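You operate a simulated robot arm through the tools that you are given. There is no shell and no other tool. Be economical: measure what you need, move in short steps, check, and stop when the job is done.

Carry out the task below with a simulated robot arm. There is one attempt and no reset: what you move stays moved.

JOB
Take the red-cap tube on the second shelf from the bottom of the steel rack and put it away on the top of the wheeled table. Put the small grey-band bottle that says "JOB 35" from the top of the packing bench on the top of the side table. Take the round yellow cover on the top of the packing bench and put it away on the grey mat. Fetch the liners carton and set it on the top of the stir bench. Take the yellow-cap tube on the top of the prep bench and put it away on the top of the wheeled table. Put the pink-band beaker in the floor of the steel sink. Close the prep bench drawer. Do these in any order. Set down upright: red-cap tube, small grey-band bottle, liners carton, yellow-cap tube, pink-band beaker.
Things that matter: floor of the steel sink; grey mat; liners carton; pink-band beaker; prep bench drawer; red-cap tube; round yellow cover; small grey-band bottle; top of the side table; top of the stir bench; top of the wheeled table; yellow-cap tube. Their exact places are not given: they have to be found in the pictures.

Only the result counts: the job must be done as asked and must still hold three seconds after the hand-in. Knocking over, shifting, dropping, spilling or breaking anything else fails it. Lids that push on must go on centred and level and be pressed home; caps that screw on are set level and turned clockwise until they are tight.

ROBOT AND FRAMES
A 6-joint arm with a fingered hand on a trunk, on a base that drives. Base frame: it is fixed to the floor where the robot stands at the start and does not move with it; the origin is under the middle of the robot, x ahead of it, y to its left, z up. Lengths are in cm, angles in rad, forces in N, time in s.
With the tool pointing down near the work surface it reaches from about 32 to 80 cm from the robot's upright axis, wherever it stands. Its first joint turns from -2.007 to 2.007 rad. Places, roughly: floor of the steel sink [-880, -70, 80]; grey mat (19x29 cm) [-468, 54, 90]; liners carton [-600, -150, 175]; pink-band beaker [-750, -150, 100]; prep bench drawer [-710, -60, 70]; red-cap tube (5x5x12 cm) [60, -10, 80]; round yellow cover (8x8x4 cm) [40, -110, 80]; small grey-band bottle [50, -75, 75]; top of the side table [-450, -120, 90]; top of the stir bench [-550, -130, 90]; top of the wheeled table (19x129 cm) [-180, -84, 90]; yellow-cap tube (5x5x12 cm) [-720, -130, 90]. Payload 4 kg.
The tool frame sits at the grasp point between the pads (the TCP): z along the fingers, y along the line on which they close. The tips reach 2.6 cm beyond it. Largest opening 16.4 cm; the body of the gripper starts 7.3 cm behind the TCP. The gripper is a hand of 5 fingers: y runs from the thumb to the fingers, the wrist lies at [0, 0, -23.9] in the tool frame, and closing takes about 1.5 s.
Orientation is told as [roll, pitch, yaw] about the base's x, y, z axes, in that order, counted from this pose: with the fingers straight down and closing along the base's y, the tool's x points along the base's -x, its y along +y and its z along -z.

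CONTROLS
- The arm moves only by the tool jog_arm. Its argument "plan" is a list of rows, each a list of 3 entries, a list of its own where there are three numbers: the shift along the base's x, y, z in cm, then the turn, a rotation vector about the base's x, y, z in rad, then the gripper command, from -1 (shut) to 1 (fully open), values between in proportion. In form: [[[dx, dy, dz], [ax, ay, az], grip], ...]. A call has 1 to 20 rows; each row shifts and turns the commanded pose from where the row before left it. A row lasts 0.2 s, in which the tool goes at most 5 cm and 0.15 rad; a call with a longer step from one row to the next is refused whole, and so is a gripper value outside its range. A pose out of reach is approached as far as the arm can. The call stops where the force on the tool passes 40 N (or 10 N more than at its start, if that is more) or the arm is blocked; 0.2 s more then pass. Each finger travels about 4.5 cm/s and halts on what it meets, pressing with about 23 N; the grip force reading is that of the motor and also rises with nothing between the fingers. The clock runs only during rows and for 0.2 s after the last one: add rows that do not move to give the fingers time. It gives the time, the measured TCP pose, the force on the tool (base axes), the opening and the grip force at its end, in the units of the frame above (readings bear some noise), with the torque about the TCP (base axes, N m) and any sound that the robot's microphone picked up.
- Cameras (640 x 400 px; columns grow to the right, rows downward): "scene" is now at [-0.39, 13.46, 164.58]; the picture's right is [-0.68, -0.74, 0.00], its down [-0.57, 0.52, -0.64] and it looks along [0.47, -0.43, -0.77] (base axes); focal length 254 px, centre (320, 200). "wrist" rides on the gripper at [5.1, -7, -9.3] in the tool frame; the picture's right is [0.81, 0.59, 0.00], its down [-0.43, 0.60, -0.68] and it looks along [-0.40, 0.55, 0.74] (tool axes); focal length 270 px, centre (320, 200).
- camera(camera): a new picture of that camera. It takes no simulated time.
- raise_lower(by): slides the trunk up (or, below 0, down) by that many cm; the arm and the scene camera ride with it, the base frame stays. It gives what a move gives, with no picture.
- steer(legs): drives the robot by 1 to 6 legs, each [ahead, left, turn to the left] in cm, cm and rad, along the robot's own axes; the way and the turn of a leg run together, so that a leg with both is an arc; at most 150 cm and 3.142 rad a leg. The arm and the cameras ride along, it lands a little off, and it stops where it bumps. It gives what a move gives.
- hand_shape(shape): the hand has 5 fingers and takes this shape, open, in about a second: jaw (thumb against the fingers, like two jaws); tri (thumb and two fingers); tip (a fingertip pinch); poke (one finger out to press); point (the index stretched); flat (the hand flat); cup (the hand cupped); fist (a fist). The gripper value then closes the fingers along that shape, each until it touches; the sizes above hold for jaw. It gives what a move gives, with no picture.
- pan_tilt(pan, tilt): turns the head with the scene camera to pan (to the left, within 2.705 rad either way) and tilt (down, from -0.506 to 1.204), counted from straight ahead of the robot. It gives what a move gives.
- locate(camera, pixels): for up to 12 pixels [column, row] of the newest picture of that camera ("zoom" is the newest enlarged one), the place [x, y, z] in the base frame of the surface seen there, good to about 0.3 cm. It takes no simulated time.
- zoom(camera, box): a new picture of the part [left, top, right, bottom] of that camera's present view, enlarged. It takes no simulated time.
- sign_off(): hands the job in; it is judged then, once.

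Go step by step. Measure first, check grasps and placings, and put right what went wrong. The budget is 131 turns and 144 pictures, counting those below and the enlarged ones. Unless the task says otherwise, let go and move clear before handing in.

The tools are called by a JSON object that holds its "op" and its "data". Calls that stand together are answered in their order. jog_arm: Moves the arm, as the interface text tells. Its arguments: {"type":"object","properties":{"plan":{"type":"array"}},"required":["plan"]} The other tools are called the same way: raise_lower (by) slides the trunk up or down; hand_shape (shape) gives the hand a shape; steer (legs) drives the base; pan_tilt (pan, tilt) turns the head that bears the scene camera; camera (camera) takes a picture; locate (camera, pixels) gives the place of the surface under pixels of a picture; zoom (camera, box) takes an enlarged picture of a part of a camera's view; sign_off () hands the job in.

At the start:

```text
time_s: 0.0
tool_pos: [32.39, -29.56, 109.7]
orientation: [0.0, 0.0, 0.0]
force: [1.4, -0.2, -0.2]
torque: [0.02, -0.01, -0.01]
grip_width: 16.36
grip_force: 0.0
shape: jaw
trunk travel left (down, up): [-70.0, 29.0]
robot x, y, heading: [0.35, -0.08, -0.0]
head pan, tilt: [-0.742, 0.876]
```

scene: 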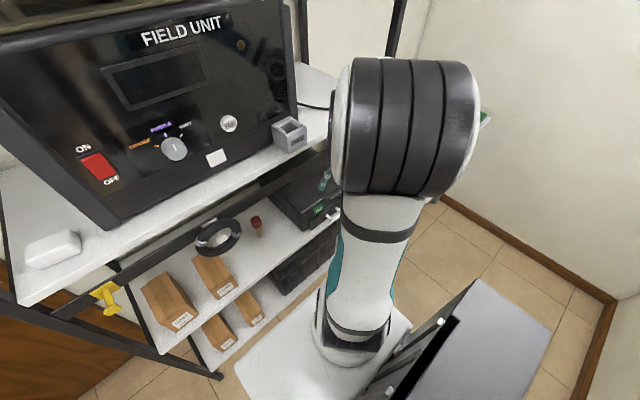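
wrist: 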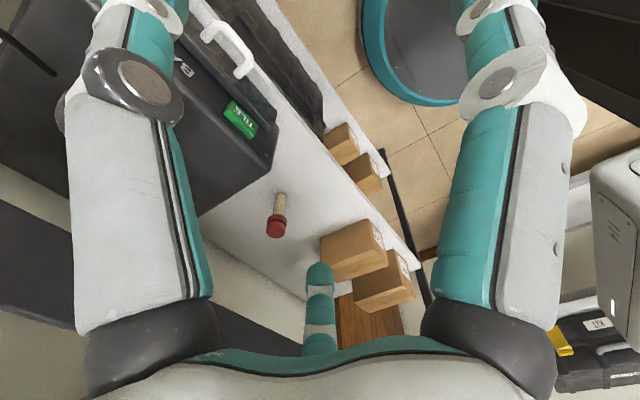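

The red-cap tube shows at scene pixel (256,222) on a shelf of the rack. I locate it and look around.

{"op": "locate", "data": {"camera": "scene", "pixels": [[255, 219], [258, 233], [230, 222], [300, 230], [130, 290], [205, 360], [330, 110], [290, 130], [50, 250], [200, 170], [170, 300], [215, 270]]}}

{"op": "pan_tilt", "data": {"pan": -1.5, "tilt": 0.6}}

{"op": "camera", "data": {"camera": "scene"}}

```text
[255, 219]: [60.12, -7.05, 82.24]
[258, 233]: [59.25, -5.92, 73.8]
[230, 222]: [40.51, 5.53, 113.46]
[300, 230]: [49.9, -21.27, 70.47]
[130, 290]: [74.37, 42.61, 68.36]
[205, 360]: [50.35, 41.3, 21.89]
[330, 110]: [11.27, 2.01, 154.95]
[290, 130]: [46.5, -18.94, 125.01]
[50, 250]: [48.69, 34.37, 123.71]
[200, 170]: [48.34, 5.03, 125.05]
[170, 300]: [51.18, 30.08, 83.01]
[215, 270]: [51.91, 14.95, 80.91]
```

```text
time_s: 1.1
tool_pos: [32.33, -29.49, 109.79]
orientation: [0.0, 0.001, -0.001]
force: [0.0, 0.0, -0.1]
torque: [-0.02, -0.02, 0.0]
grip_width: 16.38
grip_force: 0.1
shape: jaw
trunk travel left (down, up): [-70.0, 29.0]
robot x, y, heading: [0.13, -0.22, -0.004]
head pan, tilt: [-1.499, 0.6]
```

```text
141 pictures are left
```

scene: 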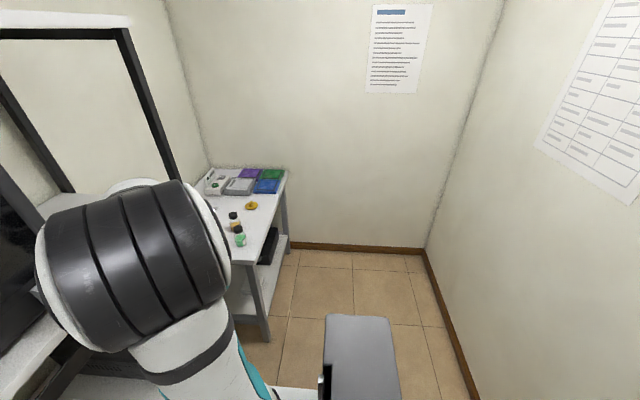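

The packing bench shows at (250,210) with bottles and a yellow cover. I zoom on it and look in other directions.

{"op": "zoom", "data": {"camera": "scene", "box": [190, 150, 310, 270]}}

{"op": "locate", "data": {"camera": "scene", "pixels": [[251, 205], [240, 238], [234, 222], [265, 235], [287, 172], [250, 263], [350, 330], [390, 330], [325, 370], [360, 395], [300, 240], [420, 250]]}}

{"op": "pan_tilt", "data": {"pan": -2.5, "tilt": 0.5}}

{"op": "camera", "data": {"camera": "scene"}}

{"op": "pan_tilt", "data": {"pan": 2.6, "tilt": 0.5}}

{"op": "camera", "data": {"camera": "scene"}}

{"op": "pan_tilt", "data": {"pan": 1.4, "tilt": 0.6}}

{"op": "camera", "data": {"camera": "scene"}}

```text
3.33 times, centred on (250, 210) of scene
```

zoom: 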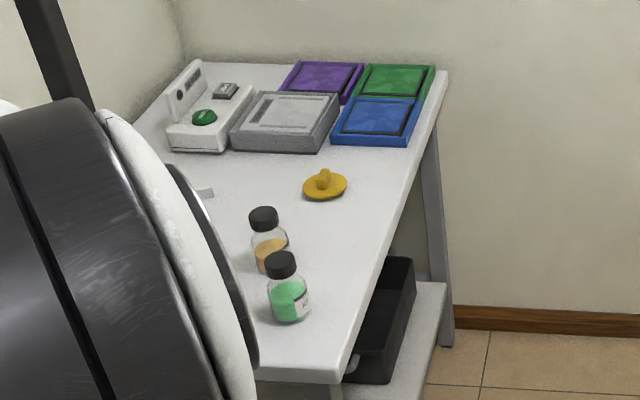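

```text
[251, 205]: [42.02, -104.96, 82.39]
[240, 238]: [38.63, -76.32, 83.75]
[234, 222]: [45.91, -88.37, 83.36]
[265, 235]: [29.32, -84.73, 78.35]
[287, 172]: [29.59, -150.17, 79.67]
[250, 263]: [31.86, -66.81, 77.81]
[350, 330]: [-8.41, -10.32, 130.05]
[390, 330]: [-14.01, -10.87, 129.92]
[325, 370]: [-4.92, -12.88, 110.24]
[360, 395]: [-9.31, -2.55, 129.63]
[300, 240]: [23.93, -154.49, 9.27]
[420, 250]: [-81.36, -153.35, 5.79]
```

```text
time_s: 2.4
tool_pos: [32.38, -29.55, 109.61]
orientation: [0.0, -0.001, 0.001]
force: [-0.4, 0.4, -0.1]
torque: [0.03, -0.02, -0.01]
grip_width: 16.39
grip_force: 0.0
shape: jaw
trunk travel left (down, up): [-70.0, 29.0]
robot x, y, heading: [-0.28, -0.21, 0.001]
head pan, tilt: [-2.499, 0.499]
```

```text
139 pictures are left
```

scene: 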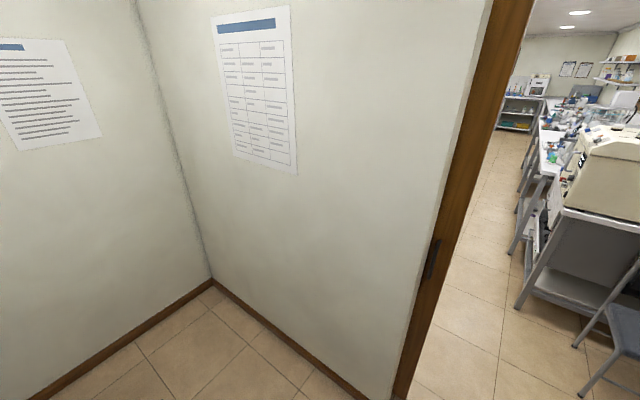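

```text
time_s: 6.4
tool_pos: [32.48, -29.58, 109.72]
orientation: [0.0, -0.001, 0.0]
force: [-0.2, -0.6, -0.5]
torque: [-0.01, 0.02, 0.0]
grip_width: 16.37
grip_force: 0.1
shape: jaw
trunk travel left (down, up): [-70.0, 29.0]
robot x, y, heading: [0.44, 0.12, -0.0]
head pan, tilt: [2.601, 0.499]
```

```text
138 pictures are left
```

scene: 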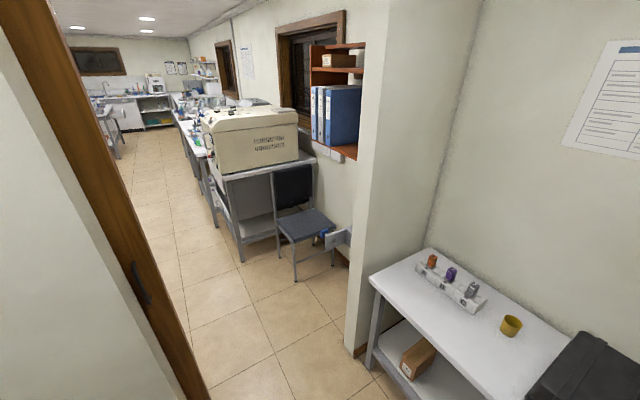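

```text
time_s: 7.8
tool_pos: [32.39, -29.52, 109.56]
orientation: [0.0, 0.0, 0.001]
force: [0.1, -0.5, 0.1]
torque: [-0.01, 0.02, 0.01]
grip_width: 16.39
grip_force: 0.1
shape: jaw
trunk travel left (down, up): [-70.0, 29.0]
robot x, y, heading: [-0.2, 0.23, 0.0]
head pan, tilt: [1.4, 0.6]
```

```text
137 pictures are left
```

scene: 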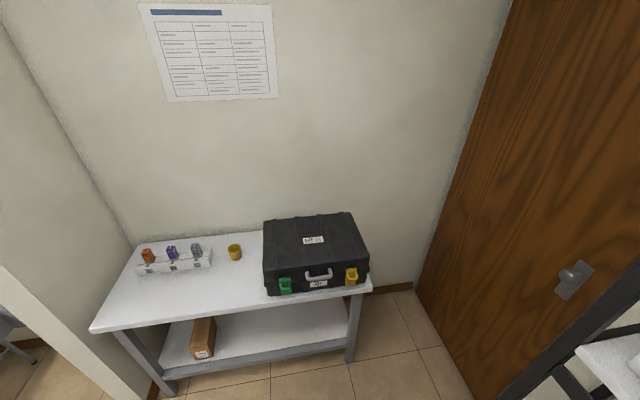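

I need a clearer view of the rack shelf.

{"op": "pan_tilt", "data": {"pan": 0.0, "tilt": 0.9}}

{"op": "camera", "data": {"camera": "scene"}}

{"op": "locate", "data": {"camera": "wrist", "pixels": [[278, 225], [279, 198], [345, 250], [318, 315], [321, 285], [390, 270], [235, 140], [320, 110], [300, 190], [395, 240], [385, 160], [410, 250]]}}

```text
time_s: 9.3
tool_pos: [32.48, -29.6, 109.57]
orientation: [0.0, 0.0, 0.001]
force: [-0.5, 0.0, 0.7]
torque: [0.01, 0.03, 0.01]
grip_width: 16.4
grip_force: 0.1
shape: jaw
trunk travel left (down, up): [-70.0, 29.0]
robot x, y, heading: [-0.15, 0.03, -0.003]
head pan, tilt: [0.0, 0.901]
```

```text
136 pictures are left
```

scene: 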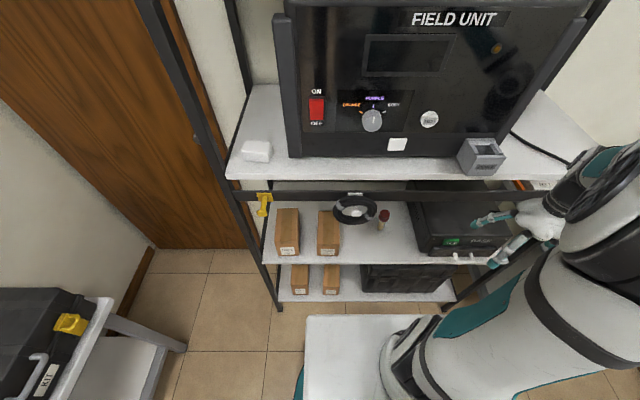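

```text
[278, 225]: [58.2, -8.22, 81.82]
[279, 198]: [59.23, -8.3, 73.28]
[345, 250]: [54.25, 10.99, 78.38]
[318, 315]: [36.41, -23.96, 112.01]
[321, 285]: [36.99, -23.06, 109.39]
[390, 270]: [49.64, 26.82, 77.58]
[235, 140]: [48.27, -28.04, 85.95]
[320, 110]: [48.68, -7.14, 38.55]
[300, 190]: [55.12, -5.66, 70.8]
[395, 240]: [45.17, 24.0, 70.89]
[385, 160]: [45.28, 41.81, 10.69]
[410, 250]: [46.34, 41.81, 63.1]
```

A rail with a ring lies in front of the shelf; the white plate at (350,350) may be the robot's own tray. I measure these.

{"op": "locate", "data": {"camera": "scene", "pixels": [[345, 345], [310, 320], [430, 318], [355, 220], [340, 210], [375, 200], [300, 198], [384, 214], [380, 228], [330, 250], [415, 250], [358, 196]]}}

{"op": "zoom", "data": {"camera": "scene", "box": [230, 170, 470, 320]}}

```text
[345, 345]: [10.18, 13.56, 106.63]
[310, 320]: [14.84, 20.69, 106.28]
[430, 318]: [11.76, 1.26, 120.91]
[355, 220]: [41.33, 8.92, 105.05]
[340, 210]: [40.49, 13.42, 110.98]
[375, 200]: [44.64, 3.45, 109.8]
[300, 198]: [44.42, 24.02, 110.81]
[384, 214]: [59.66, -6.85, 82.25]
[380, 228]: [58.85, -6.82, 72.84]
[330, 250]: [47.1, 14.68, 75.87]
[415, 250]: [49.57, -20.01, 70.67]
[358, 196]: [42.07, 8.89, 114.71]
```

```text
2.67 times, centred on (350, 245) of scene
```

zoom: 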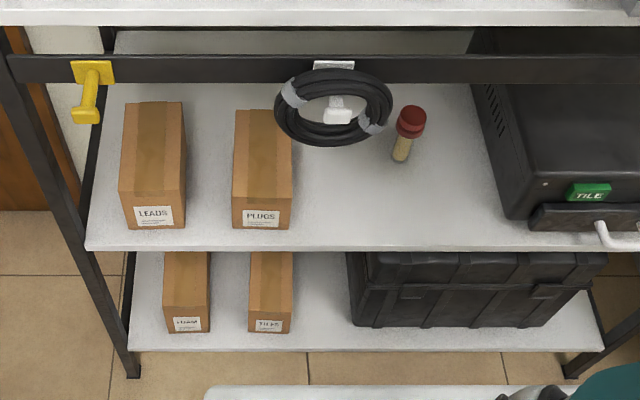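

The tube stands at about (59.5,-7), z 70.5–82.5, below the rail/coil, so a level grasp from the front suits. I back off, lower the trunk and turn the hand level.

{"op": "steer", "data": {"legs": [[-15, 0, 0]]}}

{"op": "raise_lower", "data": {"by": -40}}

{"op": "jog_arm", "data": {"plan": [[[1.7, 3.75, 0], [0, 0, 0], 0.1], [[1.7, 3.75, 0], [0, 0, 0], 0.1], [[1.7, 3.75, 0], [0, 0, 0], 0.1], [[1.7, 3.75, 0], [0, 0, 0], 0.1], [[1.7, 3.75, 0], [0, 0, 0], 0.1], [[1.7, 3.75, 0], [0, 0, 0], 0.1]]}}

```text
time_s: 10.7
tool_pos: [17.01, -29.55, 109.74]
orientation: [0.001, 0.0, 0.0]
force: [-0.5, 0.2, -0.4]
torque: [0.0, -0.04, 0.0]
grip_width: 16.38
grip_force: 0.1
shape: jaw
trunk travel left (down, up): [-70.0, 29.0]
robot x, y, heading: [-15.69, -0.39, -0.002]
head pan, tilt: [0.0, 0.901]
```

```text
time_s: 14.5
tool_pos: [16.95, -29.56, 69.63]
orientation: [0.001, 0.0, 0.001]
force: [-0.3, -0.1, 0.7]
torque: [0.0, -0.01, 0.03]
grip_width: 16.39
grip_force: 0.1
shape: jaw
trunk travel left (down, up): [-30.0, 69.0]
robot x, y, heading: [-15.32, -0.09, 0.004]
head pan, tilt: [0.0, 0.901]
```

```text
time_s: 15.9
tool_pos: [27.25, -6.93, 69.46]
orientation: [0.0, -0.001, 0.0]
force: [0.4, 1.4, 0.1]
torque: [0.0, -0.01, -0.03]
grip_width: 9.05
grip_force: 0.0
shape: jaw
trunk travel left (down, up): [-30.0, 69.0]
robot x, y, heading: [-15.6, 0.02, 0.001]
head pan, tilt: [0.0, 0.901]
```

Now turn the hand level with the wrist held, then lower to grasp height.

{"op": "jog_arm", "data": {"plan": [[[3.4, 0, 0.24], [0, -0.1428, 0], 0.1], [[3.33, 0, 0.72], [0, -0.1428, 0], 0.1], [[3.2, 0, 1.19], [0, -0.1428, 0], 0.1], [[3.0, 0, 1.63], [0, -0.1428, 0], 0.1], [[2.73, 0, 2.04], [0, -0.1428, 0], 0.1], [[2.41, 0, 2.41], [0, -0.1428, 0], 0.1], [[2.04, 0, 2.73], [0, -0.1428, 0], 0.1], [[1.63, 0, 3.0], [0, -0.1428, 0], 0.1], [[1.19, 0, 3.2], [0, -0.1428, 0], 0.1], [[0.72, 0, 3.33], [0, -0.1428, 0], 0.1], [[0.24, 0, 3.4], [0, -0.1428, 0], 0.1]]}}

{"op": "camera", "data": {"camera": "wrist"}}

{"op": "camera", "data": {"camera": "scene"}}

```text
time_s: 18.3
tool_pos: [49.0, -10.25, 91.41]
orientation: [-0.097, -1.271, -0.075]
force: [0.3, 0.2, -1.0]
torque: [-0.05, 0.0, 0.0]
grip_width: 9.05
grip_force: 0.1
shape: jaw
out of reach, approached as far as the arm can: row 7, 8, 9, 10
trunk travel left (down, up): [-30.0, 69.0]
robot x, y, heading: [-15.44, -0.04, -0.0]
head pan, tilt: [0.0, 0.901]
```

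```text
134 pictures are left
```

wrist: 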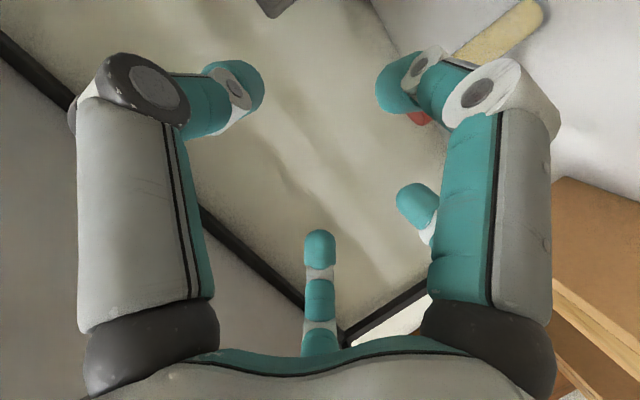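

```text
133 pictures are left
```

scene: 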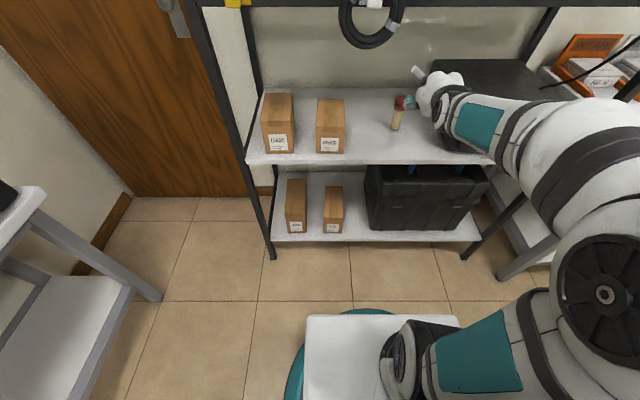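

The last rows are out of reach, so I use a tilted approach (pitch about -1.0). I turn back a little while staying clear of the tube.

{"op": "jog_arm", "data": {"plan": [[[0, 0.5, 0], [0.05, 0.13, 0.03], 0.1], [[0, 0.5, 0], [0.04, 0.13, 0.03], 0.1], [[0, 0, 0], [0, 0, 0], 0.1]]}}

```text
time_s: 19.1
tool_pos: [48.94, -9.39, 91.51]
orientation: [0.032, -1.001, -0.124]
force: [0.1, -0.4, 1.0]
torque: [-0.01, 0.02, 0.01]
grip_width: 9.03
grip_force: 0.1
shape: jaw
out of reach, approached as far as the arm can: row 1
trunk travel left (down, up): [-30.0, 69.0]
robot x, y, heading: [-15.53, 0.11, 0.005]
head pan, tilt: [0.0, 0.901]
```

{"op": "jog_arm", "data": {"plan": [[[-0.2, 0.6, -2.8], [0, 0, 0.06], 0.1], [[-0.2, 0.6, -2.8], [0, 0, 0.06], 0.1], [[-0.2, 0.6, -2.8], [-0.02, 0, 0], 0.1], [[-0.2, 0.6, -2.8], [0, 0, 0], 0.1]]}}

{"op": "camera", "data": {"camera": "wrist"}}

{"op": "camera", "data": {"camera": "scene"}}

```text
time_s: 20.1
tool_pos: [48.35, -6.48, 81.77]
orientation: [-0.006, -0.988, 0.025]
force: [0.3, -0.5, -0.6]
torque: [0.0, -0.01, 0.01]
grip_width: 9.04
grip_force: 0.1
shape: jaw
out of reach, approached as far as the arm can: row 4
trunk travel left (down, up): [-30.0, 69.0]
robot x, y, heading: [-15.19, -0.01, -0.004]
head pan, tilt: [0.0, 0.901]
```

```text
132 pictures are left
```

wrist: 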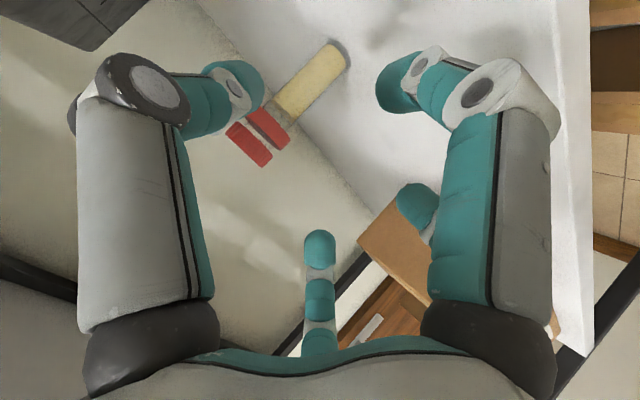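

```text
131 pictures are left
```

scene: 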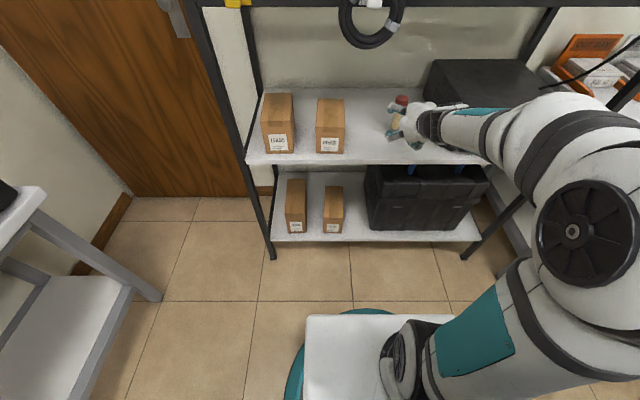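

Lowering the trunk 4 cm brings the hand to grasp height; then I go forward to the tube.

{"op": "raise_lower", "data": {"by": -4.3}}

{"op": "jog_arm", "data": {"plan": [[[2.7, -0.2, 0], [0, 0, 0], 0.1], [[2.7, -0.2, 0], [0, 0, 0], 0.1], [[2.7, 0, 0], [0, 0, 0], 0.1], [[2.7, 0, 0], [0, 0, 0], 0.1]]}}

{"op": "camera", "data": {"camera": "wrist"}}

{"op": "camera", "data": {"camera": "scene"}}

```text
time_s: 21.0
tool_pos: [48.31, -6.56, 77.54]
orientation: [-0.008, -0.99, 0.022]
force: [0.9, 0.9, 0.4]
torque: [-0.01, 0.02, -0.02]
grip_width: 9.05
grip_force: 0.0
shape: jaw
trunk travel left (down, up): [-25.7, 73.3]
robot x, y, heading: [-15.1, 0.08, -0.001]
head pan, tilt: [0.0, 0.901]
```

```text
time_s: 22.0
tool_pos: [59.34, -6.81, 77.53]
orientation: [-0.007, -0.988, 0.026]
force: [-1.2, -0.8, 0.6]
torque: [0.02, -0.02, 0.01]
grip_width: 9.04
grip_force: 0.0
shape: jaw
trunk travel left (down, up): [-25.7, 73.3]
robot x, y, heading: [-15.36, 0.22, 0.0]
head pan, tilt: [0.0, 0.901]
```

```text
130 pictures are left
```

wrist: 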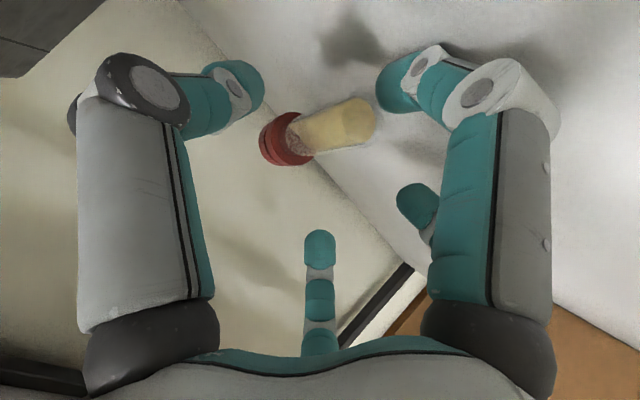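

```text
129 pictures are left
```

scene: 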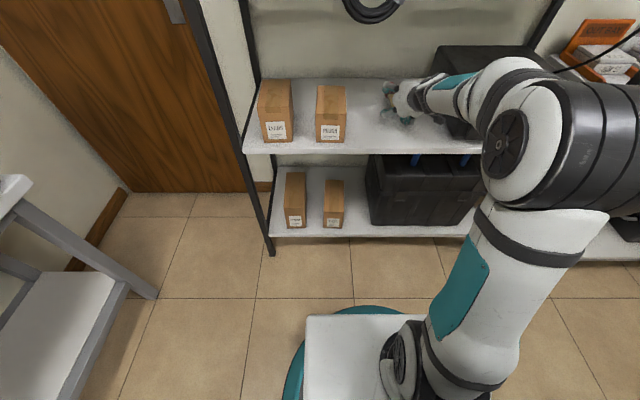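

{"op": "locate", "data": {"camera": "wrist", "pixels": [[275, 140], [310, 133], [350, 125], [425, 205]]}}

```text
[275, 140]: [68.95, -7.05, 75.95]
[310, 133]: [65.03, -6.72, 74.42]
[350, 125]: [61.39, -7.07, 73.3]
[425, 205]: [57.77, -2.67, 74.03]
```

The locates suggest the tube may be leaning back; I check closely.

{"op": "zoom", "data": {"camera": "wrist", "box": [200, 40, 440, 220]}}

{"op": "zoom", "data": {"camera": "scene", "box": [350, 50, 450, 150]}}

```text
2.22 times, centred on (320, 130) of wrist
```

zoom: 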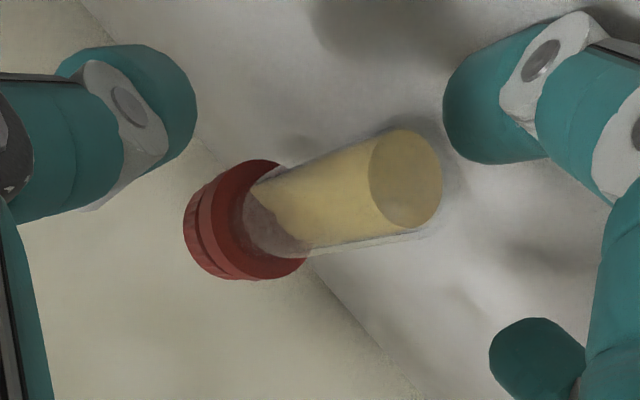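

```text
4.00 times, centred on (400, 100) of scene
```

zoom: 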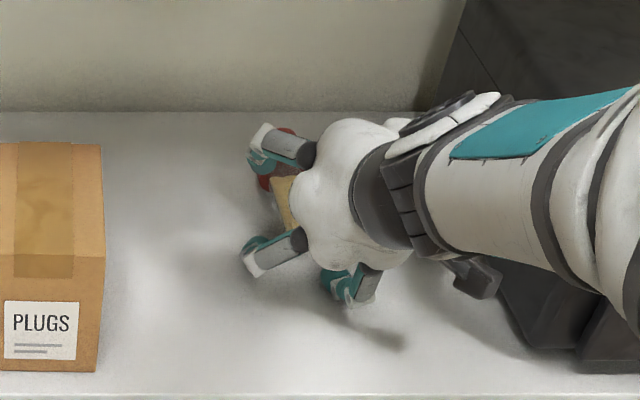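

The tube has tipped onto its back, lying along +x (bottom at x≈61, cap at x≈70, y≈-7). I'll grasp it lying, carry it out, and stand it up by regrasping later. Move forward above it, then down.

{"op": "jog_arm", "data": {"plan": [[[2.4, 0, 0.5], [0, 0, 0], 0.1], [[2.4, 0, 0], [0, 0, 0], 0.1], [[0.2, 0, -1.5], [0, 0, 0], 0.1], [[0.2, 0, -1.5], [0, 0, 0], 0.1], [[0, 0, -0.8], [0, 0, 0], 0.1]]}}

{"op": "camera", "data": {"camera": "wrist"}}

```text
time_s: 23.2
tool_pos: [64.18, -6.86, 75.17]
orientation: [-0.011, -1.002, 0.027]
force: [-6.5, 1.8, 39.5]
torque: [-0.56, 1.4, -0.13]
grip_width: 8.59
grip_force: 0.1
shape: jaw
trunk travel left (down, up): [-25.7, 73.3]
robot x, y, heading: [-15.34, 0.1, -0.001]
head pan, tilt: [0.0, 0.901]
```

```text
126 pictures are left
```

wrist: 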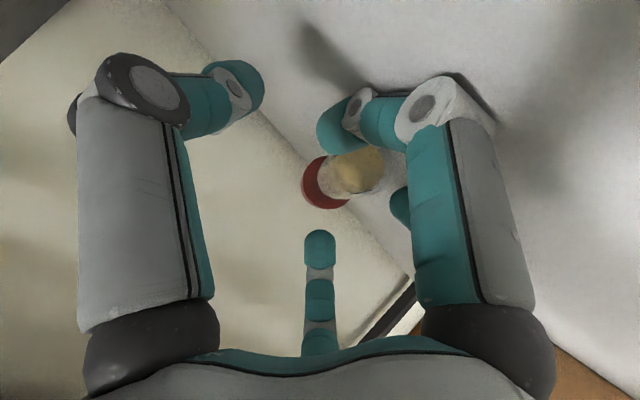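

A lower finger met the shelf. I lift slightly and locate the tube.

{"op": "jog_arm", "data": {"plan": [[[0, 0, 0.8], [0, 0, 0], 0.1]]}}

{"op": "zoom", "data": {"camera": "wrist", "box": [200, 60, 440, 240]}}

{"op": "locate", "data": {"camera": "wrist", "pixels": [[315, 183], [330, 165], [360, 165], [340, 180], [340, 130], [400, 205], [320, 245], [240, 90]]}}

```text
time_s: 23.6
tool_pos: [64.28, -6.81, 75.16]
orientation: [-0.007, -0.993, 0.024]
force: [1.0, 0.9, 23.2]
torque: [-0.28, 0.39, -0.05]
grip_width: 8.63
grip_force: 0.0
shape: jaw
trunk travel left (down, up): [-25.7, 73.3]
robot x, y, heading: [-15.33, 0.14, -0.004]
head pan, tilt: [0.0, 0.901]
```

```text
2.22 times, centred on (320, 150) of wrist
```

zoom: 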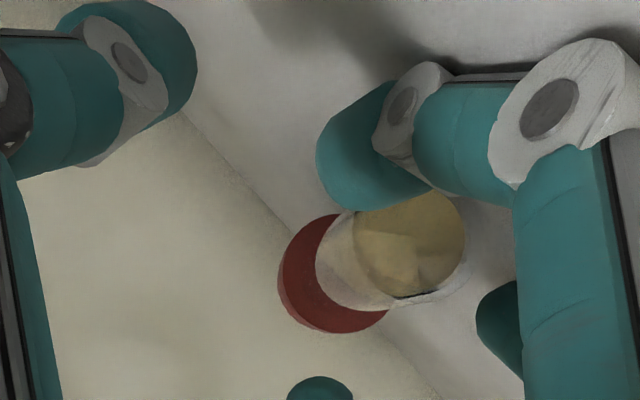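

```text
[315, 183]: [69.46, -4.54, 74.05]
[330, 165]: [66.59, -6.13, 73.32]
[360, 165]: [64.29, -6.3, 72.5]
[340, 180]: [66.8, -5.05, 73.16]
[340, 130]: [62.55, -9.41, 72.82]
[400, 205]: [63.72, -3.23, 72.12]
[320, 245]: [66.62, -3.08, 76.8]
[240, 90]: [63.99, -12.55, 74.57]
```

A finger is deflected by the shelf. I lift 4 cm and look at the arm's clearance to allow a steeper hand.

{"op": "jog_arm", "data": {"plan": [[[0, 0, 2], [0, 0, 0], 0.1], [[0, 0, 2], [0, 0, 0], 0.1], [[0, 0, 0], [0, 0, 0], 0.1]]}}

{"op": "camera", "data": {"camera": "wrist"}}

{"op": "pan_tilt", "data": {"pan": -0.1, "tilt": 0.6}}

{"op": "camera", "data": {"camera": "scene"}}

```text
time_s: 24.4
tool_pos: [64.42, -6.94, 78.97]
orientation: [-0.007, -0.987, 0.023]
force: [-0.5, -0.3, 0.3]
torque: [-0.01, -0.02, -0.03]
grip_width: 9.0
grip_force: 0.2
shape: jaw
trunk travel left (down, up): [-25.7, 73.3]
robot x, y, heading: [-15.22, 0.07, -0.002]
head pan, tilt: [0.0, 0.901]
```

```text
124 pictures are left
```

wrist: 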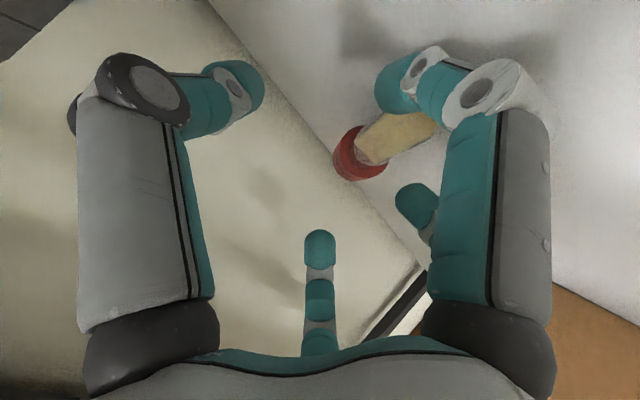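

```text
time_s: 25.2
tool_pos: [64.36, -7.03, 78.94]
orientation: [-0.007, -0.99, 0.025]
force: [0.1, 0.3, 0.6]
torque: [-0.02, 0.01, -0.02]
grip_width: 9.02
grip_force: 0.0
shape: jaw
trunk travel left (down, up): [-25.7, 73.3]
robot x, y, heading: [-15.18, 0.3, -0.0]
head pan, tilt: [-0.099, 0.6]
```

```text
123 pictures are left
```

scene: 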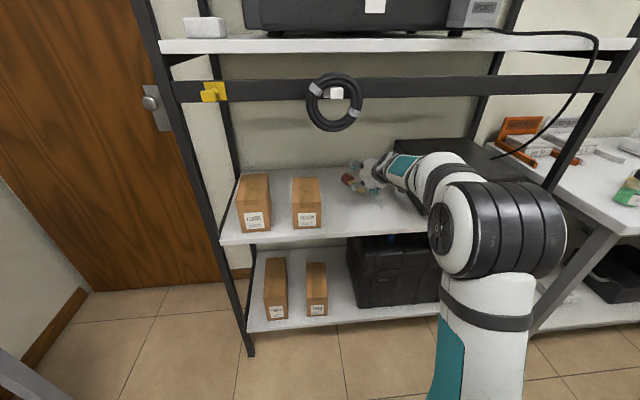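

{"op": "locate", "data": {"camera": "wrist", "pixels": [[355, 165], [375, 145], [425, 125], [385, 90], [412, 195], [320, 240], [250, 90], [400, 150]]}}

{"op": "locate", "data": {"camera": "scene", "pixels": [[347, 180], [405, 165], [435, 175], [450, 160], [440, 230], [500, 195], [490, 150], [400, 142], [370, 172]]}}

```text
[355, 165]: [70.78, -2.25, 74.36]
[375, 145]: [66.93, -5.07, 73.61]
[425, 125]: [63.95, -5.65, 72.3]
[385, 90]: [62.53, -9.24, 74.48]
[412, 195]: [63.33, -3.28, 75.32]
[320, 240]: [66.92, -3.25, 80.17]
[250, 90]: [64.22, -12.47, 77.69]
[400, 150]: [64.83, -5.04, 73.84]
```

```text
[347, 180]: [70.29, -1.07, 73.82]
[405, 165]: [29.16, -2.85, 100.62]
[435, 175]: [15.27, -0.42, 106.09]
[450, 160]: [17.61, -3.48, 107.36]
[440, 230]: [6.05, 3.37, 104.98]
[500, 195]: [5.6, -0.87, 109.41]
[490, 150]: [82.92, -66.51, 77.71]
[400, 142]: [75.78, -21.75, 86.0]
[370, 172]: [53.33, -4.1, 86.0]
```

The hand is a five-finger claw round the axis, so I should come down along the tool axis. I retract out of the rack and try the fingertip-pinch shape in free air.

{"op": "jog_arm", "data": {"plan": [[[-4, 0, 1], [0, 0, 0], 0.1], [[-4, 0, 1], [0, 0, 0], 0.1], [[-4, 0, 1], [0, 0, 0], 0.1], [[-4, 0, 0], [0, 0, 0], 0.1], [[-4, 0, 0], [0, 0, 0], 0.1], [[-4, 0, 0], [0, 0, 0], 0.1], [[-4, 0, 0], [0, 0, 0], 0.1]]}}

{"op": "hand_shape", "data": {"shape": "tip"}}

{"op": "camera", "data": {"camera": "wrist"}}

{"op": "camera", "data": {"camera": "scene"}}

```text
time_s: 27.0
tool_pos: [40.77, -8.07, 76.62]
orientation: [0.028, -0.919, -0.002]
force: [0.1, -0.4, -0.4]
torque: [-0.02, 0.01, 0.04]
grip_width: 9.04
grip_force: 0.2
shape: jaw
out of reach, approached as far as the arm can: row 6, 7
trunk travel left (down, up): [-25.7, 73.3]
robot x, y, heading: [-15.21, -0.05, -0.001]
head pan, tilt: [-0.099, 0.6]
stopped in row 7: the arm was blocked; the commanded pose is now the measured one
```

```text
time_s: 27.9
tool_pos: [40.68, -8.13, 76.65]
orientation: [0.03, -0.921, -0.001]
force: [-0.9, -0.4, 0.4]
torque: [-0.02, 0.0, 0.02]
grip_width: 16.39
grip_force: 0.1
shape: tip
trunk travel left (down, up): [-25.7, 73.3]
robot x, y, heading: [-15.42, 0.08, -0.001]
head pan, tilt: [-0.099, 0.6]
```

```text
122 pictures are left
```

wrist: 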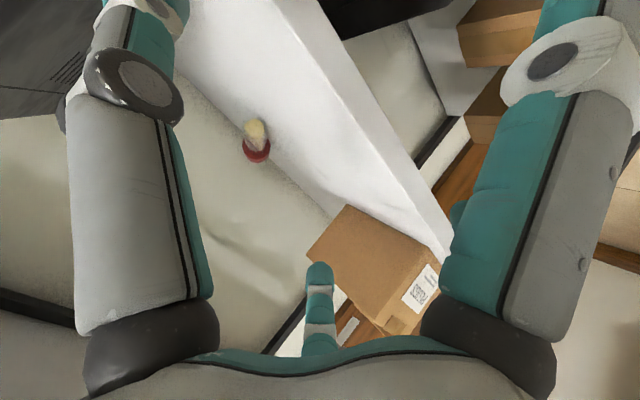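

```text
121 pictures are left
```

scene: 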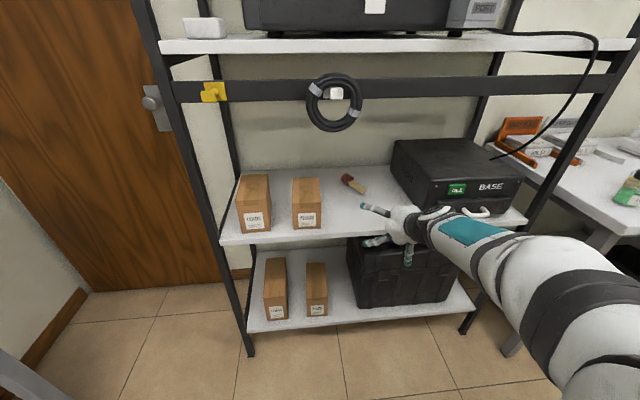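

{"op": "locate", "data": {"camera": "scene", "pixels": [[346, 180], [353, 184], [363, 190], [340, 210], [395, 205], [372, 185]]}}

{"op": "jog_arm", "data": {"plan": [[[0, 0, 0], [0, 0, 0], -0.6], [[0, 0, 0], [0, 0, 0], -0.6], [[0, 0, 0], [0, 0, 0], -0.6], [[0, 0, 0], [0, 0, 0], -0.6], [[0, 0, 0], [0, 0, 0], -0.6], [[0, 0, 0], [0, 0, 0], -0.6]]}}

{"op": "camera", "data": {"camera": "wrist"}}

{"op": "zoom", "data": {"camera": "scene", "box": [310, 160, 450, 270]}}

```text
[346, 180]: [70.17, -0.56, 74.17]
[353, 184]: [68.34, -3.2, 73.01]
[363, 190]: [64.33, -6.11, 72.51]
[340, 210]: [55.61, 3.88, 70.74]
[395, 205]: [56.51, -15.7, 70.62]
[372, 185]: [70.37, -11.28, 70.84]
```

```text
time_s: 29.3
tool_pos: [40.73, -8.17, 76.56]
orientation: [0.029, -0.92, -0.002]
force: [0.3, 0.1, -0.5]
torque: [-0.02, -0.02, 0.0]
grip_width: 3.94
grip_force: 0.0
shape: tip
trunk travel left (down, up): [-25.7, 73.3]
robot x, y, heading: [-15.5, -0.18, -0.002]
head pan, tilt: [-0.099, 0.6]
```

```text
120 pictures are left
```

wrist: 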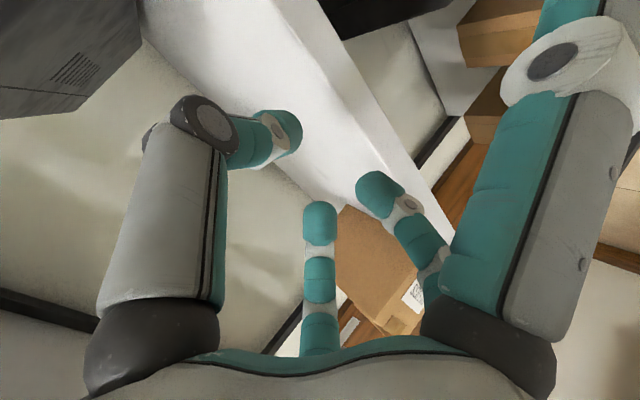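

```text
3.64 times, centred on (380, 215) of scene
```

zoom: 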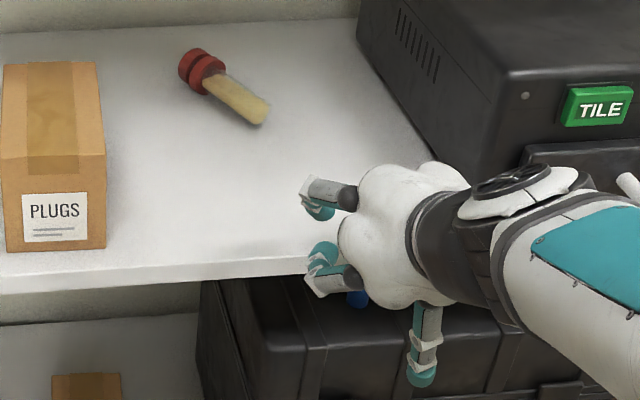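

Pinch leaves other fingers sticking out, so I return to jaw shape. I reposition the robot 10 cm ahead and 8 cm right, hand raised, to reach over the tube with a steeper hand.

{"op": "hand_shape", "data": {"shape": "jaw"}}

{"op": "raise_lower", "data": {"by": 7}}

{"op": "jog_arm", "data": {"plan": [[[0, 2.5, 0], [0, 0, 0], -0.3], [[0, 2.5, 0], [0, 0, 0], -0.3], [[0, 2.5, 0], [0, 0, 0], -0.3], [[0, 0, 0], [0, 0, 0], -0.3], [[0, 0, 0], [0, 0, 0], -0.3]]}}

{"op": "steer", "data": {"legs": [[0, -8, 0], [10, 0, 0]]}}

{"op": "camera", "data": {"camera": "scene"}}

```text
time_s: 30.2
tool_pos: [40.8, -8.09, 76.65]
orientation: [0.029, -0.919, -0.003]
force: [0.3, 0.3, 0.2]
torque: [-0.01, 0.04, -0.04]
grip_width: 16.43
grip_force: 0.0
shape: jaw
trunk travel left (down, up): [-25.7, 73.3]
robot x, y, heading: [-15.27, 0.15, -0.003]
head pan, tilt: [-0.099, 0.6]
```

```text
time_s: 31.3
tool_pos: [40.77, -8.22, 83.78]
orientation: [0.027, -0.922, 0.001]
force: [-0.7, -0.1, 0.5]
torque: [-0.01, 0.03, 0.01]
grip_width: 16.39
grip_force: 0.0
shape: jaw
trunk travel left (down, up): [-32.7, 66.3]
robot x, y, heading: [-15.39, -0.06, -0.005]
head pan, tilt: [-0.099, 0.6]
```

```text
time_s: 32.5
tool_pos: [40.74, -0.56, 83.6]
orientation: [0.026, -0.922, -0.001]
force: [-0.4, 0.2, 0.0]
torque: [0.02, 0.0, 0.03]
grip_width: 5.85
grip_force: 0.1
shape: jaw
trunk travel left (down, up): [-32.7, 66.3]
robot x, y, heading: [-15.37, 0.07, -0.001]
head pan, tilt: [-0.099, 0.6]
```

```text
time_s: 34.3
tool_pos: [50.84, -8.83, 83.68]
orientation: [0.027, -0.921, -0.002]
force: [-0.1, 0.5, 0.0]
torque: [0.0, 0.01, -0.01]
grip_width: 5.79
grip_force: 0.0
shape: jaw
trunk travel left (down, up): [-32.7, 66.3]
robot x, y, heading: [-5.14, -8.19, -0.003]
head pan, tilt: [-0.099, 0.6]
```

```text
118 pictures are left
```

scene: 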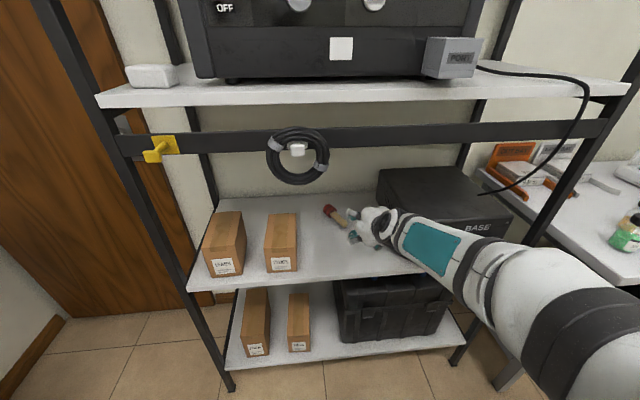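

Clear so far. I turn the hand to line up with the tube (yaw ≈0.64) while moving over it.

{"op": "jog_arm", "data": {"plan": [[[2.2, 0.8, 0], [0, 0, 0.128], -0.3], [[2.2, 0.8, 0], [0, 0, 0.128], -0.3], [[2.2, 0.8, 0], [0, 0, 0.128], -0.3], [[2.2, 0.8, 0], [0, 0, 0.128], -0.3], [[2.2, 0.8, 0], [0, 0, 0.128], -0.3]]}}

{"op": "camera", "data": {"camera": "scene"}}

```text
time_s: 35.5
tool_pos: [62.81, -3.3, 86.78]
orientation: [0.037, -0.908, 0.625]
force: [0.3, -0.7, -0.2]
torque: [-0.01, 0.0, -0.03]
grip_width: 5.76
grip_force: 0.0
shape: jaw
out of reach, approached as far as the arm can: row 4, 5
trunk travel left (down, up): [-32.7, 66.3]
robot x, y, heading: [-4.99, -7.85, -0.005]
head pan, tilt: [-0.099, 0.6]
```

```text
117 pictures are left
```

scene: 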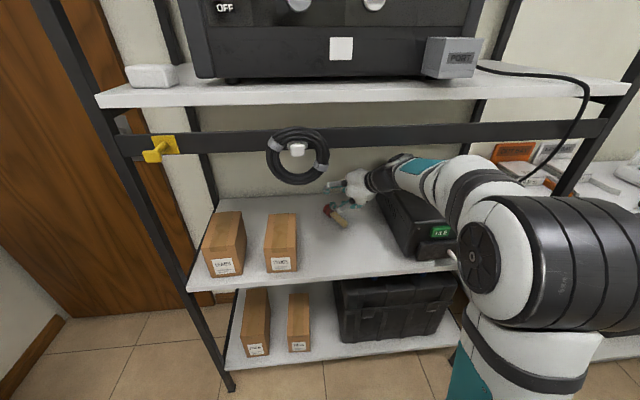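

Now I steepen the hand toward vertical over the tube.

{"op": "jog_arm", "data": {"plan": [[[0.6, 0, -1], [-0.0836, 0.1123, 0], -0.3], [[0.6, 0, -1], [-0.0836, 0.1123, 0], -0.3], [[0.6, 0, -1], [-0.0836, 0.1123, 0], -0.3], [[0.6, 0, -1], [-0.0836, 0.1123, 0], -0.3], [[0.6, -0.2, -1], [-0.0836, 0.1123, 0], -0.3]]}}

{"op": "camera", "data": {"camera": "scene"}}

{"op": "camera", "data": {"camera": "wrist"}}

```text
time_s: 36.9
tool_pos: [61.98, -4.14, 76.64]
orientation: [0.102, -0.115, 0.618]
force: [-0.3, -0.1, 0.2]
torque: [-0.02, -0.01, -0.02]
grip_width: 5.76
grip_force: 0.0
shape: jaw
trunk travel left (down, up): [-32.7, 66.3]
robot x, y, heading: [-6.06, -8.35, -0.007]
head pan, tilt: [-0.099, 0.6]
stopped in row 5: the arm was blocked; the commanded pose is now the measured one
```

```text
116 pictures are left
```

scene: 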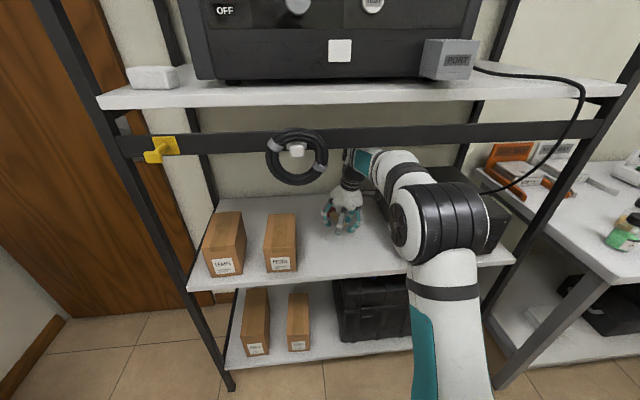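

```text
115 pictures are left
```

wrist: 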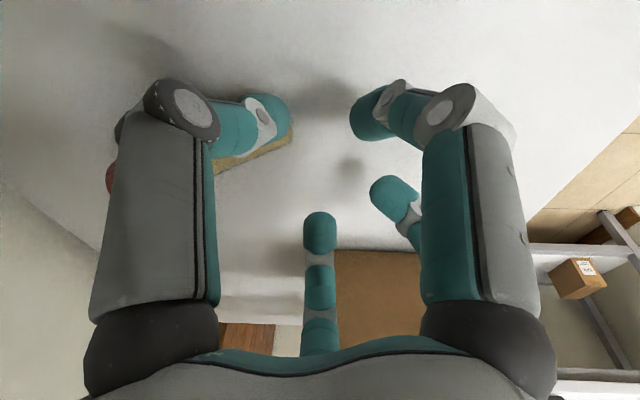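

{"op": "locate", "data": {"camera": "wrist", "pixels": [[280, 140], [225, 165], [110, 178], [275, 105], [365, 115]]}}

{"op": "locate", "data": {"camera": "scene", "pixels": [[375, 150], [405, 155], [425, 190], [330, 125], [440, 135], [470, 185], [375, 175], [495, 205], [450, 130], [450, 120], [385, 155]]}}

{"op": "zoom", "data": {"camera": "scene", "box": [300, 110, 520, 270]}}

```text
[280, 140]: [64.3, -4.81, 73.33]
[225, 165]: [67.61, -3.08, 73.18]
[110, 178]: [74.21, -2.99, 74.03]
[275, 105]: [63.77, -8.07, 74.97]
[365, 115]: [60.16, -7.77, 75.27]
```

```text
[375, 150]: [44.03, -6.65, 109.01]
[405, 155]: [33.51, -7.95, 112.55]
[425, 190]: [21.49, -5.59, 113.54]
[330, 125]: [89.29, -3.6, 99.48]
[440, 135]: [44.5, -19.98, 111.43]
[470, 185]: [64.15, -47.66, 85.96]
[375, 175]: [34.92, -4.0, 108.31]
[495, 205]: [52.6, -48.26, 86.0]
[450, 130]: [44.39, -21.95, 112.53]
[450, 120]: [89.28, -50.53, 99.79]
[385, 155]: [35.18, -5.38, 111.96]
```

```text
2.50 times, centred on (410, 190) of scene
```

zoom: 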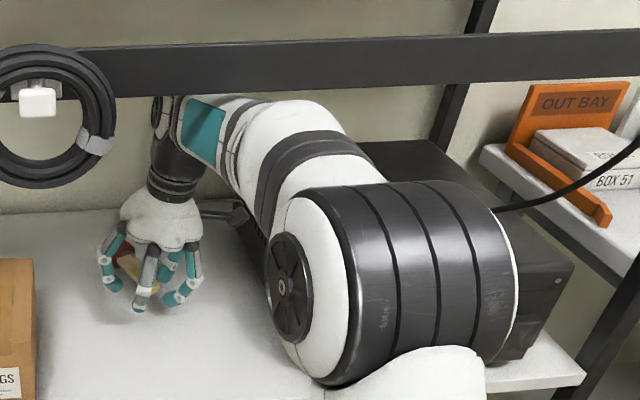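

The forearm is right under the rail, so I tilt the hand back slightly, lower the trunk and raise the hand to bring the elbow down.

{"op": "jog_arm", "data": {"plan": [[[-0.5, 0, 1], [0.0812, -0.1134, 0], -0.3], [[-0.5, 0, 1.5], [0.0812, -0.1134, 0], -0.3], [[0, 0, 0.5], [0, 0, 0], -0.3]]}}

{"op": "raise_lower", "data": {"by": -3.5}}

{"op": "jog_arm", "data": {"plan": [[[0, 0, 2], [0, 0, 0], -0.3], [[0, 0, 2], [0, 0, 0], -0.3], [[0, 0, 1.5], [0, 0, 0], -0.3]]}}

{"op": "camera", "data": {"camera": "scene"}}

```text
time_s: 37.7
tool_pos: [61.34, -3.99, 79.7]
orientation: [0.098, -0.404, 0.616]
force: [-0.2, 0.4, 0.3]
torque: [0.03, -0.02, 0.01]
grip_width: 5.76
grip_force: 0.1
shape: jaw
trunk travel left (down, up): [-32.7, 66.3]
robot x, y, heading: [-5.93, -7.76, -0.006]
head pan, tilt: [-0.099, 0.6]
```

```text
time_s: 38.5
tool_pos: [61.3, -4.16, 76.33]
orientation: [0.094, -0.407, 0.62]
force: [0.0, 0.7, 1.1]
torque: [0.0, 0.01, -0.01]
grip_width: 5.73
grip_force: 0.2
shape: jaw
trunk travel left (down, up): [-29.2, 69.8]
robot x, y, heading: [-5.64, -8.03, -0.001]
head pan, tilt: [-0.099, 0.6]
```

```text
time_s: 39.3
tool_pos: [61.13, -4.05, 81.16]
orientation: [0.102, -0.397, 0.615]
force: [-0.7, 0.1, 0.2]
torque: [-0.02, 0.0, -0.07]
grip_width: 5.76
grip_force: 0.0
shape: jaw
trunk travel left (down, up): [-29.2, 69.8]
robot x, y, heading: [-5.51, -7.85, -0.005]
head pan, tilt: [-0.099, 0.6]
```

```text
113 pictures are left
```

scene: 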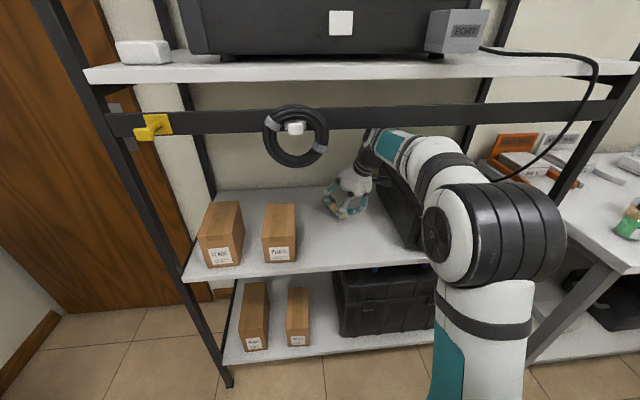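

Free now. I open the hand and move over the tube's middle.

{"op": "jog_arm", "data": {"plan": [[[1.5, 0.2, 0], [0, 0, 0], 0.8], [[1.5, 0.2, 0], [0, 0, 0], 0.8], [[1.5, 0.2, 0], [0, 0, 0], 0.8], [[1.5, 0.2, 0], [0, 0, 0], 0.8], [[0, 0, 0], [0, 0, 0], 0.8], [[0, 0, 0], [0, 0, 0], 0.8]]}}

{"op": "camera", "data": {"camera": "wrist"}}

{"op": "camera", "data": {"camera": "scene"}}

```text
time_s: 40.7
tool_pos: [66.48, -3.46, 81.1]
orientation: [0.105, -0.394, 0.614]
force: [0.0, 0.0, -0.9]
torque: [-0.01, -0.04, -0.01]
grip_width: 14.76
grip_force: 0.2
shape: jaw
trunk travel left (down, up): [-29.2, 69.8]
robot x, y, heading: [-5.7, -7.95, -0.004]
head pan, tilt: [-0.099, 0.6]
```

```text
112 pictures are left
```

wrist: 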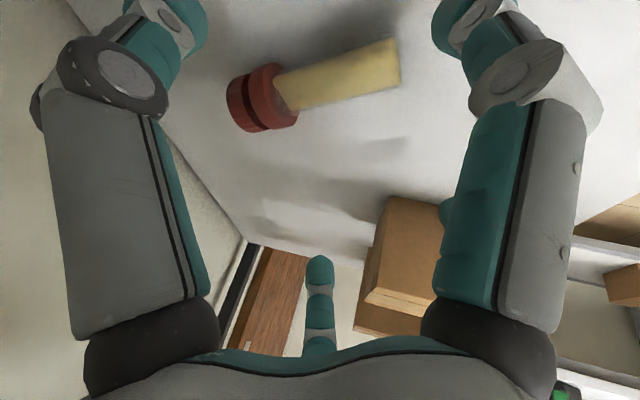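

```text
111 pictures are left
```

scene: 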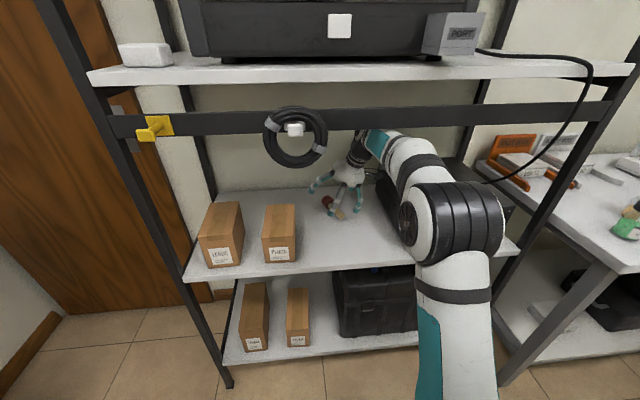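

{"op": "locate", "data": {"camera": "wrist", "pixels": [[240, 105], [270, 95], [290, 90], [340, 75], [395, 62], [330, 120], [345, 95]]}}

{"op": "locate", "data": {"camera": "scene", "pixels": [[328, 202], [340, 214], [380, 135], [400, 145], [290, 165], [320, 150]]}}

```text
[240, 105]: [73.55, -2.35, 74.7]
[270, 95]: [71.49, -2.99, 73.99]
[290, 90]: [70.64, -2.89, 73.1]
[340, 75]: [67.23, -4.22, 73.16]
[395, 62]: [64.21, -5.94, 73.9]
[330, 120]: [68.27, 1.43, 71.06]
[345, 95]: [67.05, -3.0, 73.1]
```

```text
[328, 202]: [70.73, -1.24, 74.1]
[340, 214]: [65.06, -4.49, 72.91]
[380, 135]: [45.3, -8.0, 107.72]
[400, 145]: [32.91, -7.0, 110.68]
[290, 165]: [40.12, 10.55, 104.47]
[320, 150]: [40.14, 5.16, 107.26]
```

Tube axis runs from (64,-5.6) to (74,-2), z≈72. I align, steepen and descend over its middle.

{"op": "jog_arm", "data": {"plan": [[[0.4, -0.2, -1], [-0.047, 0.048, -0.055], 0.8], [[0.4, -0.2, -1], [-0.047, 0.048, -0.055], 0.8], [[0.4, -0.2, -1], [-0.047, 0.048, -0.055], 0.8], [[0.4, -0.2, -1], [-0.047, 0.048, -0.055], 0.8], [[0, 0, -1], [0, 0, 0], 0.8], [[0, 0, -1], [0, 0, 0], 0.8]]}}

{"op": "camera", "data": {"camera": "wrist"}}

```text
time_s: 42.1
tool_pos: [68.95, -4.12, 75.7]
orientation: [0.022, -0.147, 0.416]
force: [0.5, 0.0, -0.8]
torque: [0.01, 0.05, 0.0]
grip_width: 14.74
grip_force: 0.0
shape: jaw
trunk travel left (down, up): [-29.2, 69.8]
robot x, y, heading: [-5.79, -7.85, -0.007]
head pan, tilt: [-0.099, 0.6]
```

```text
110 pictures are left
```

wrist: 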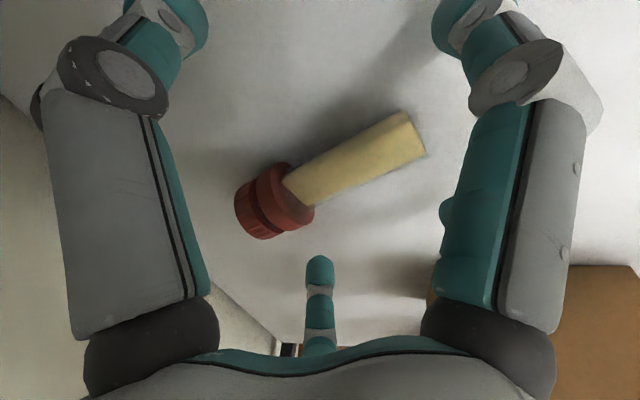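

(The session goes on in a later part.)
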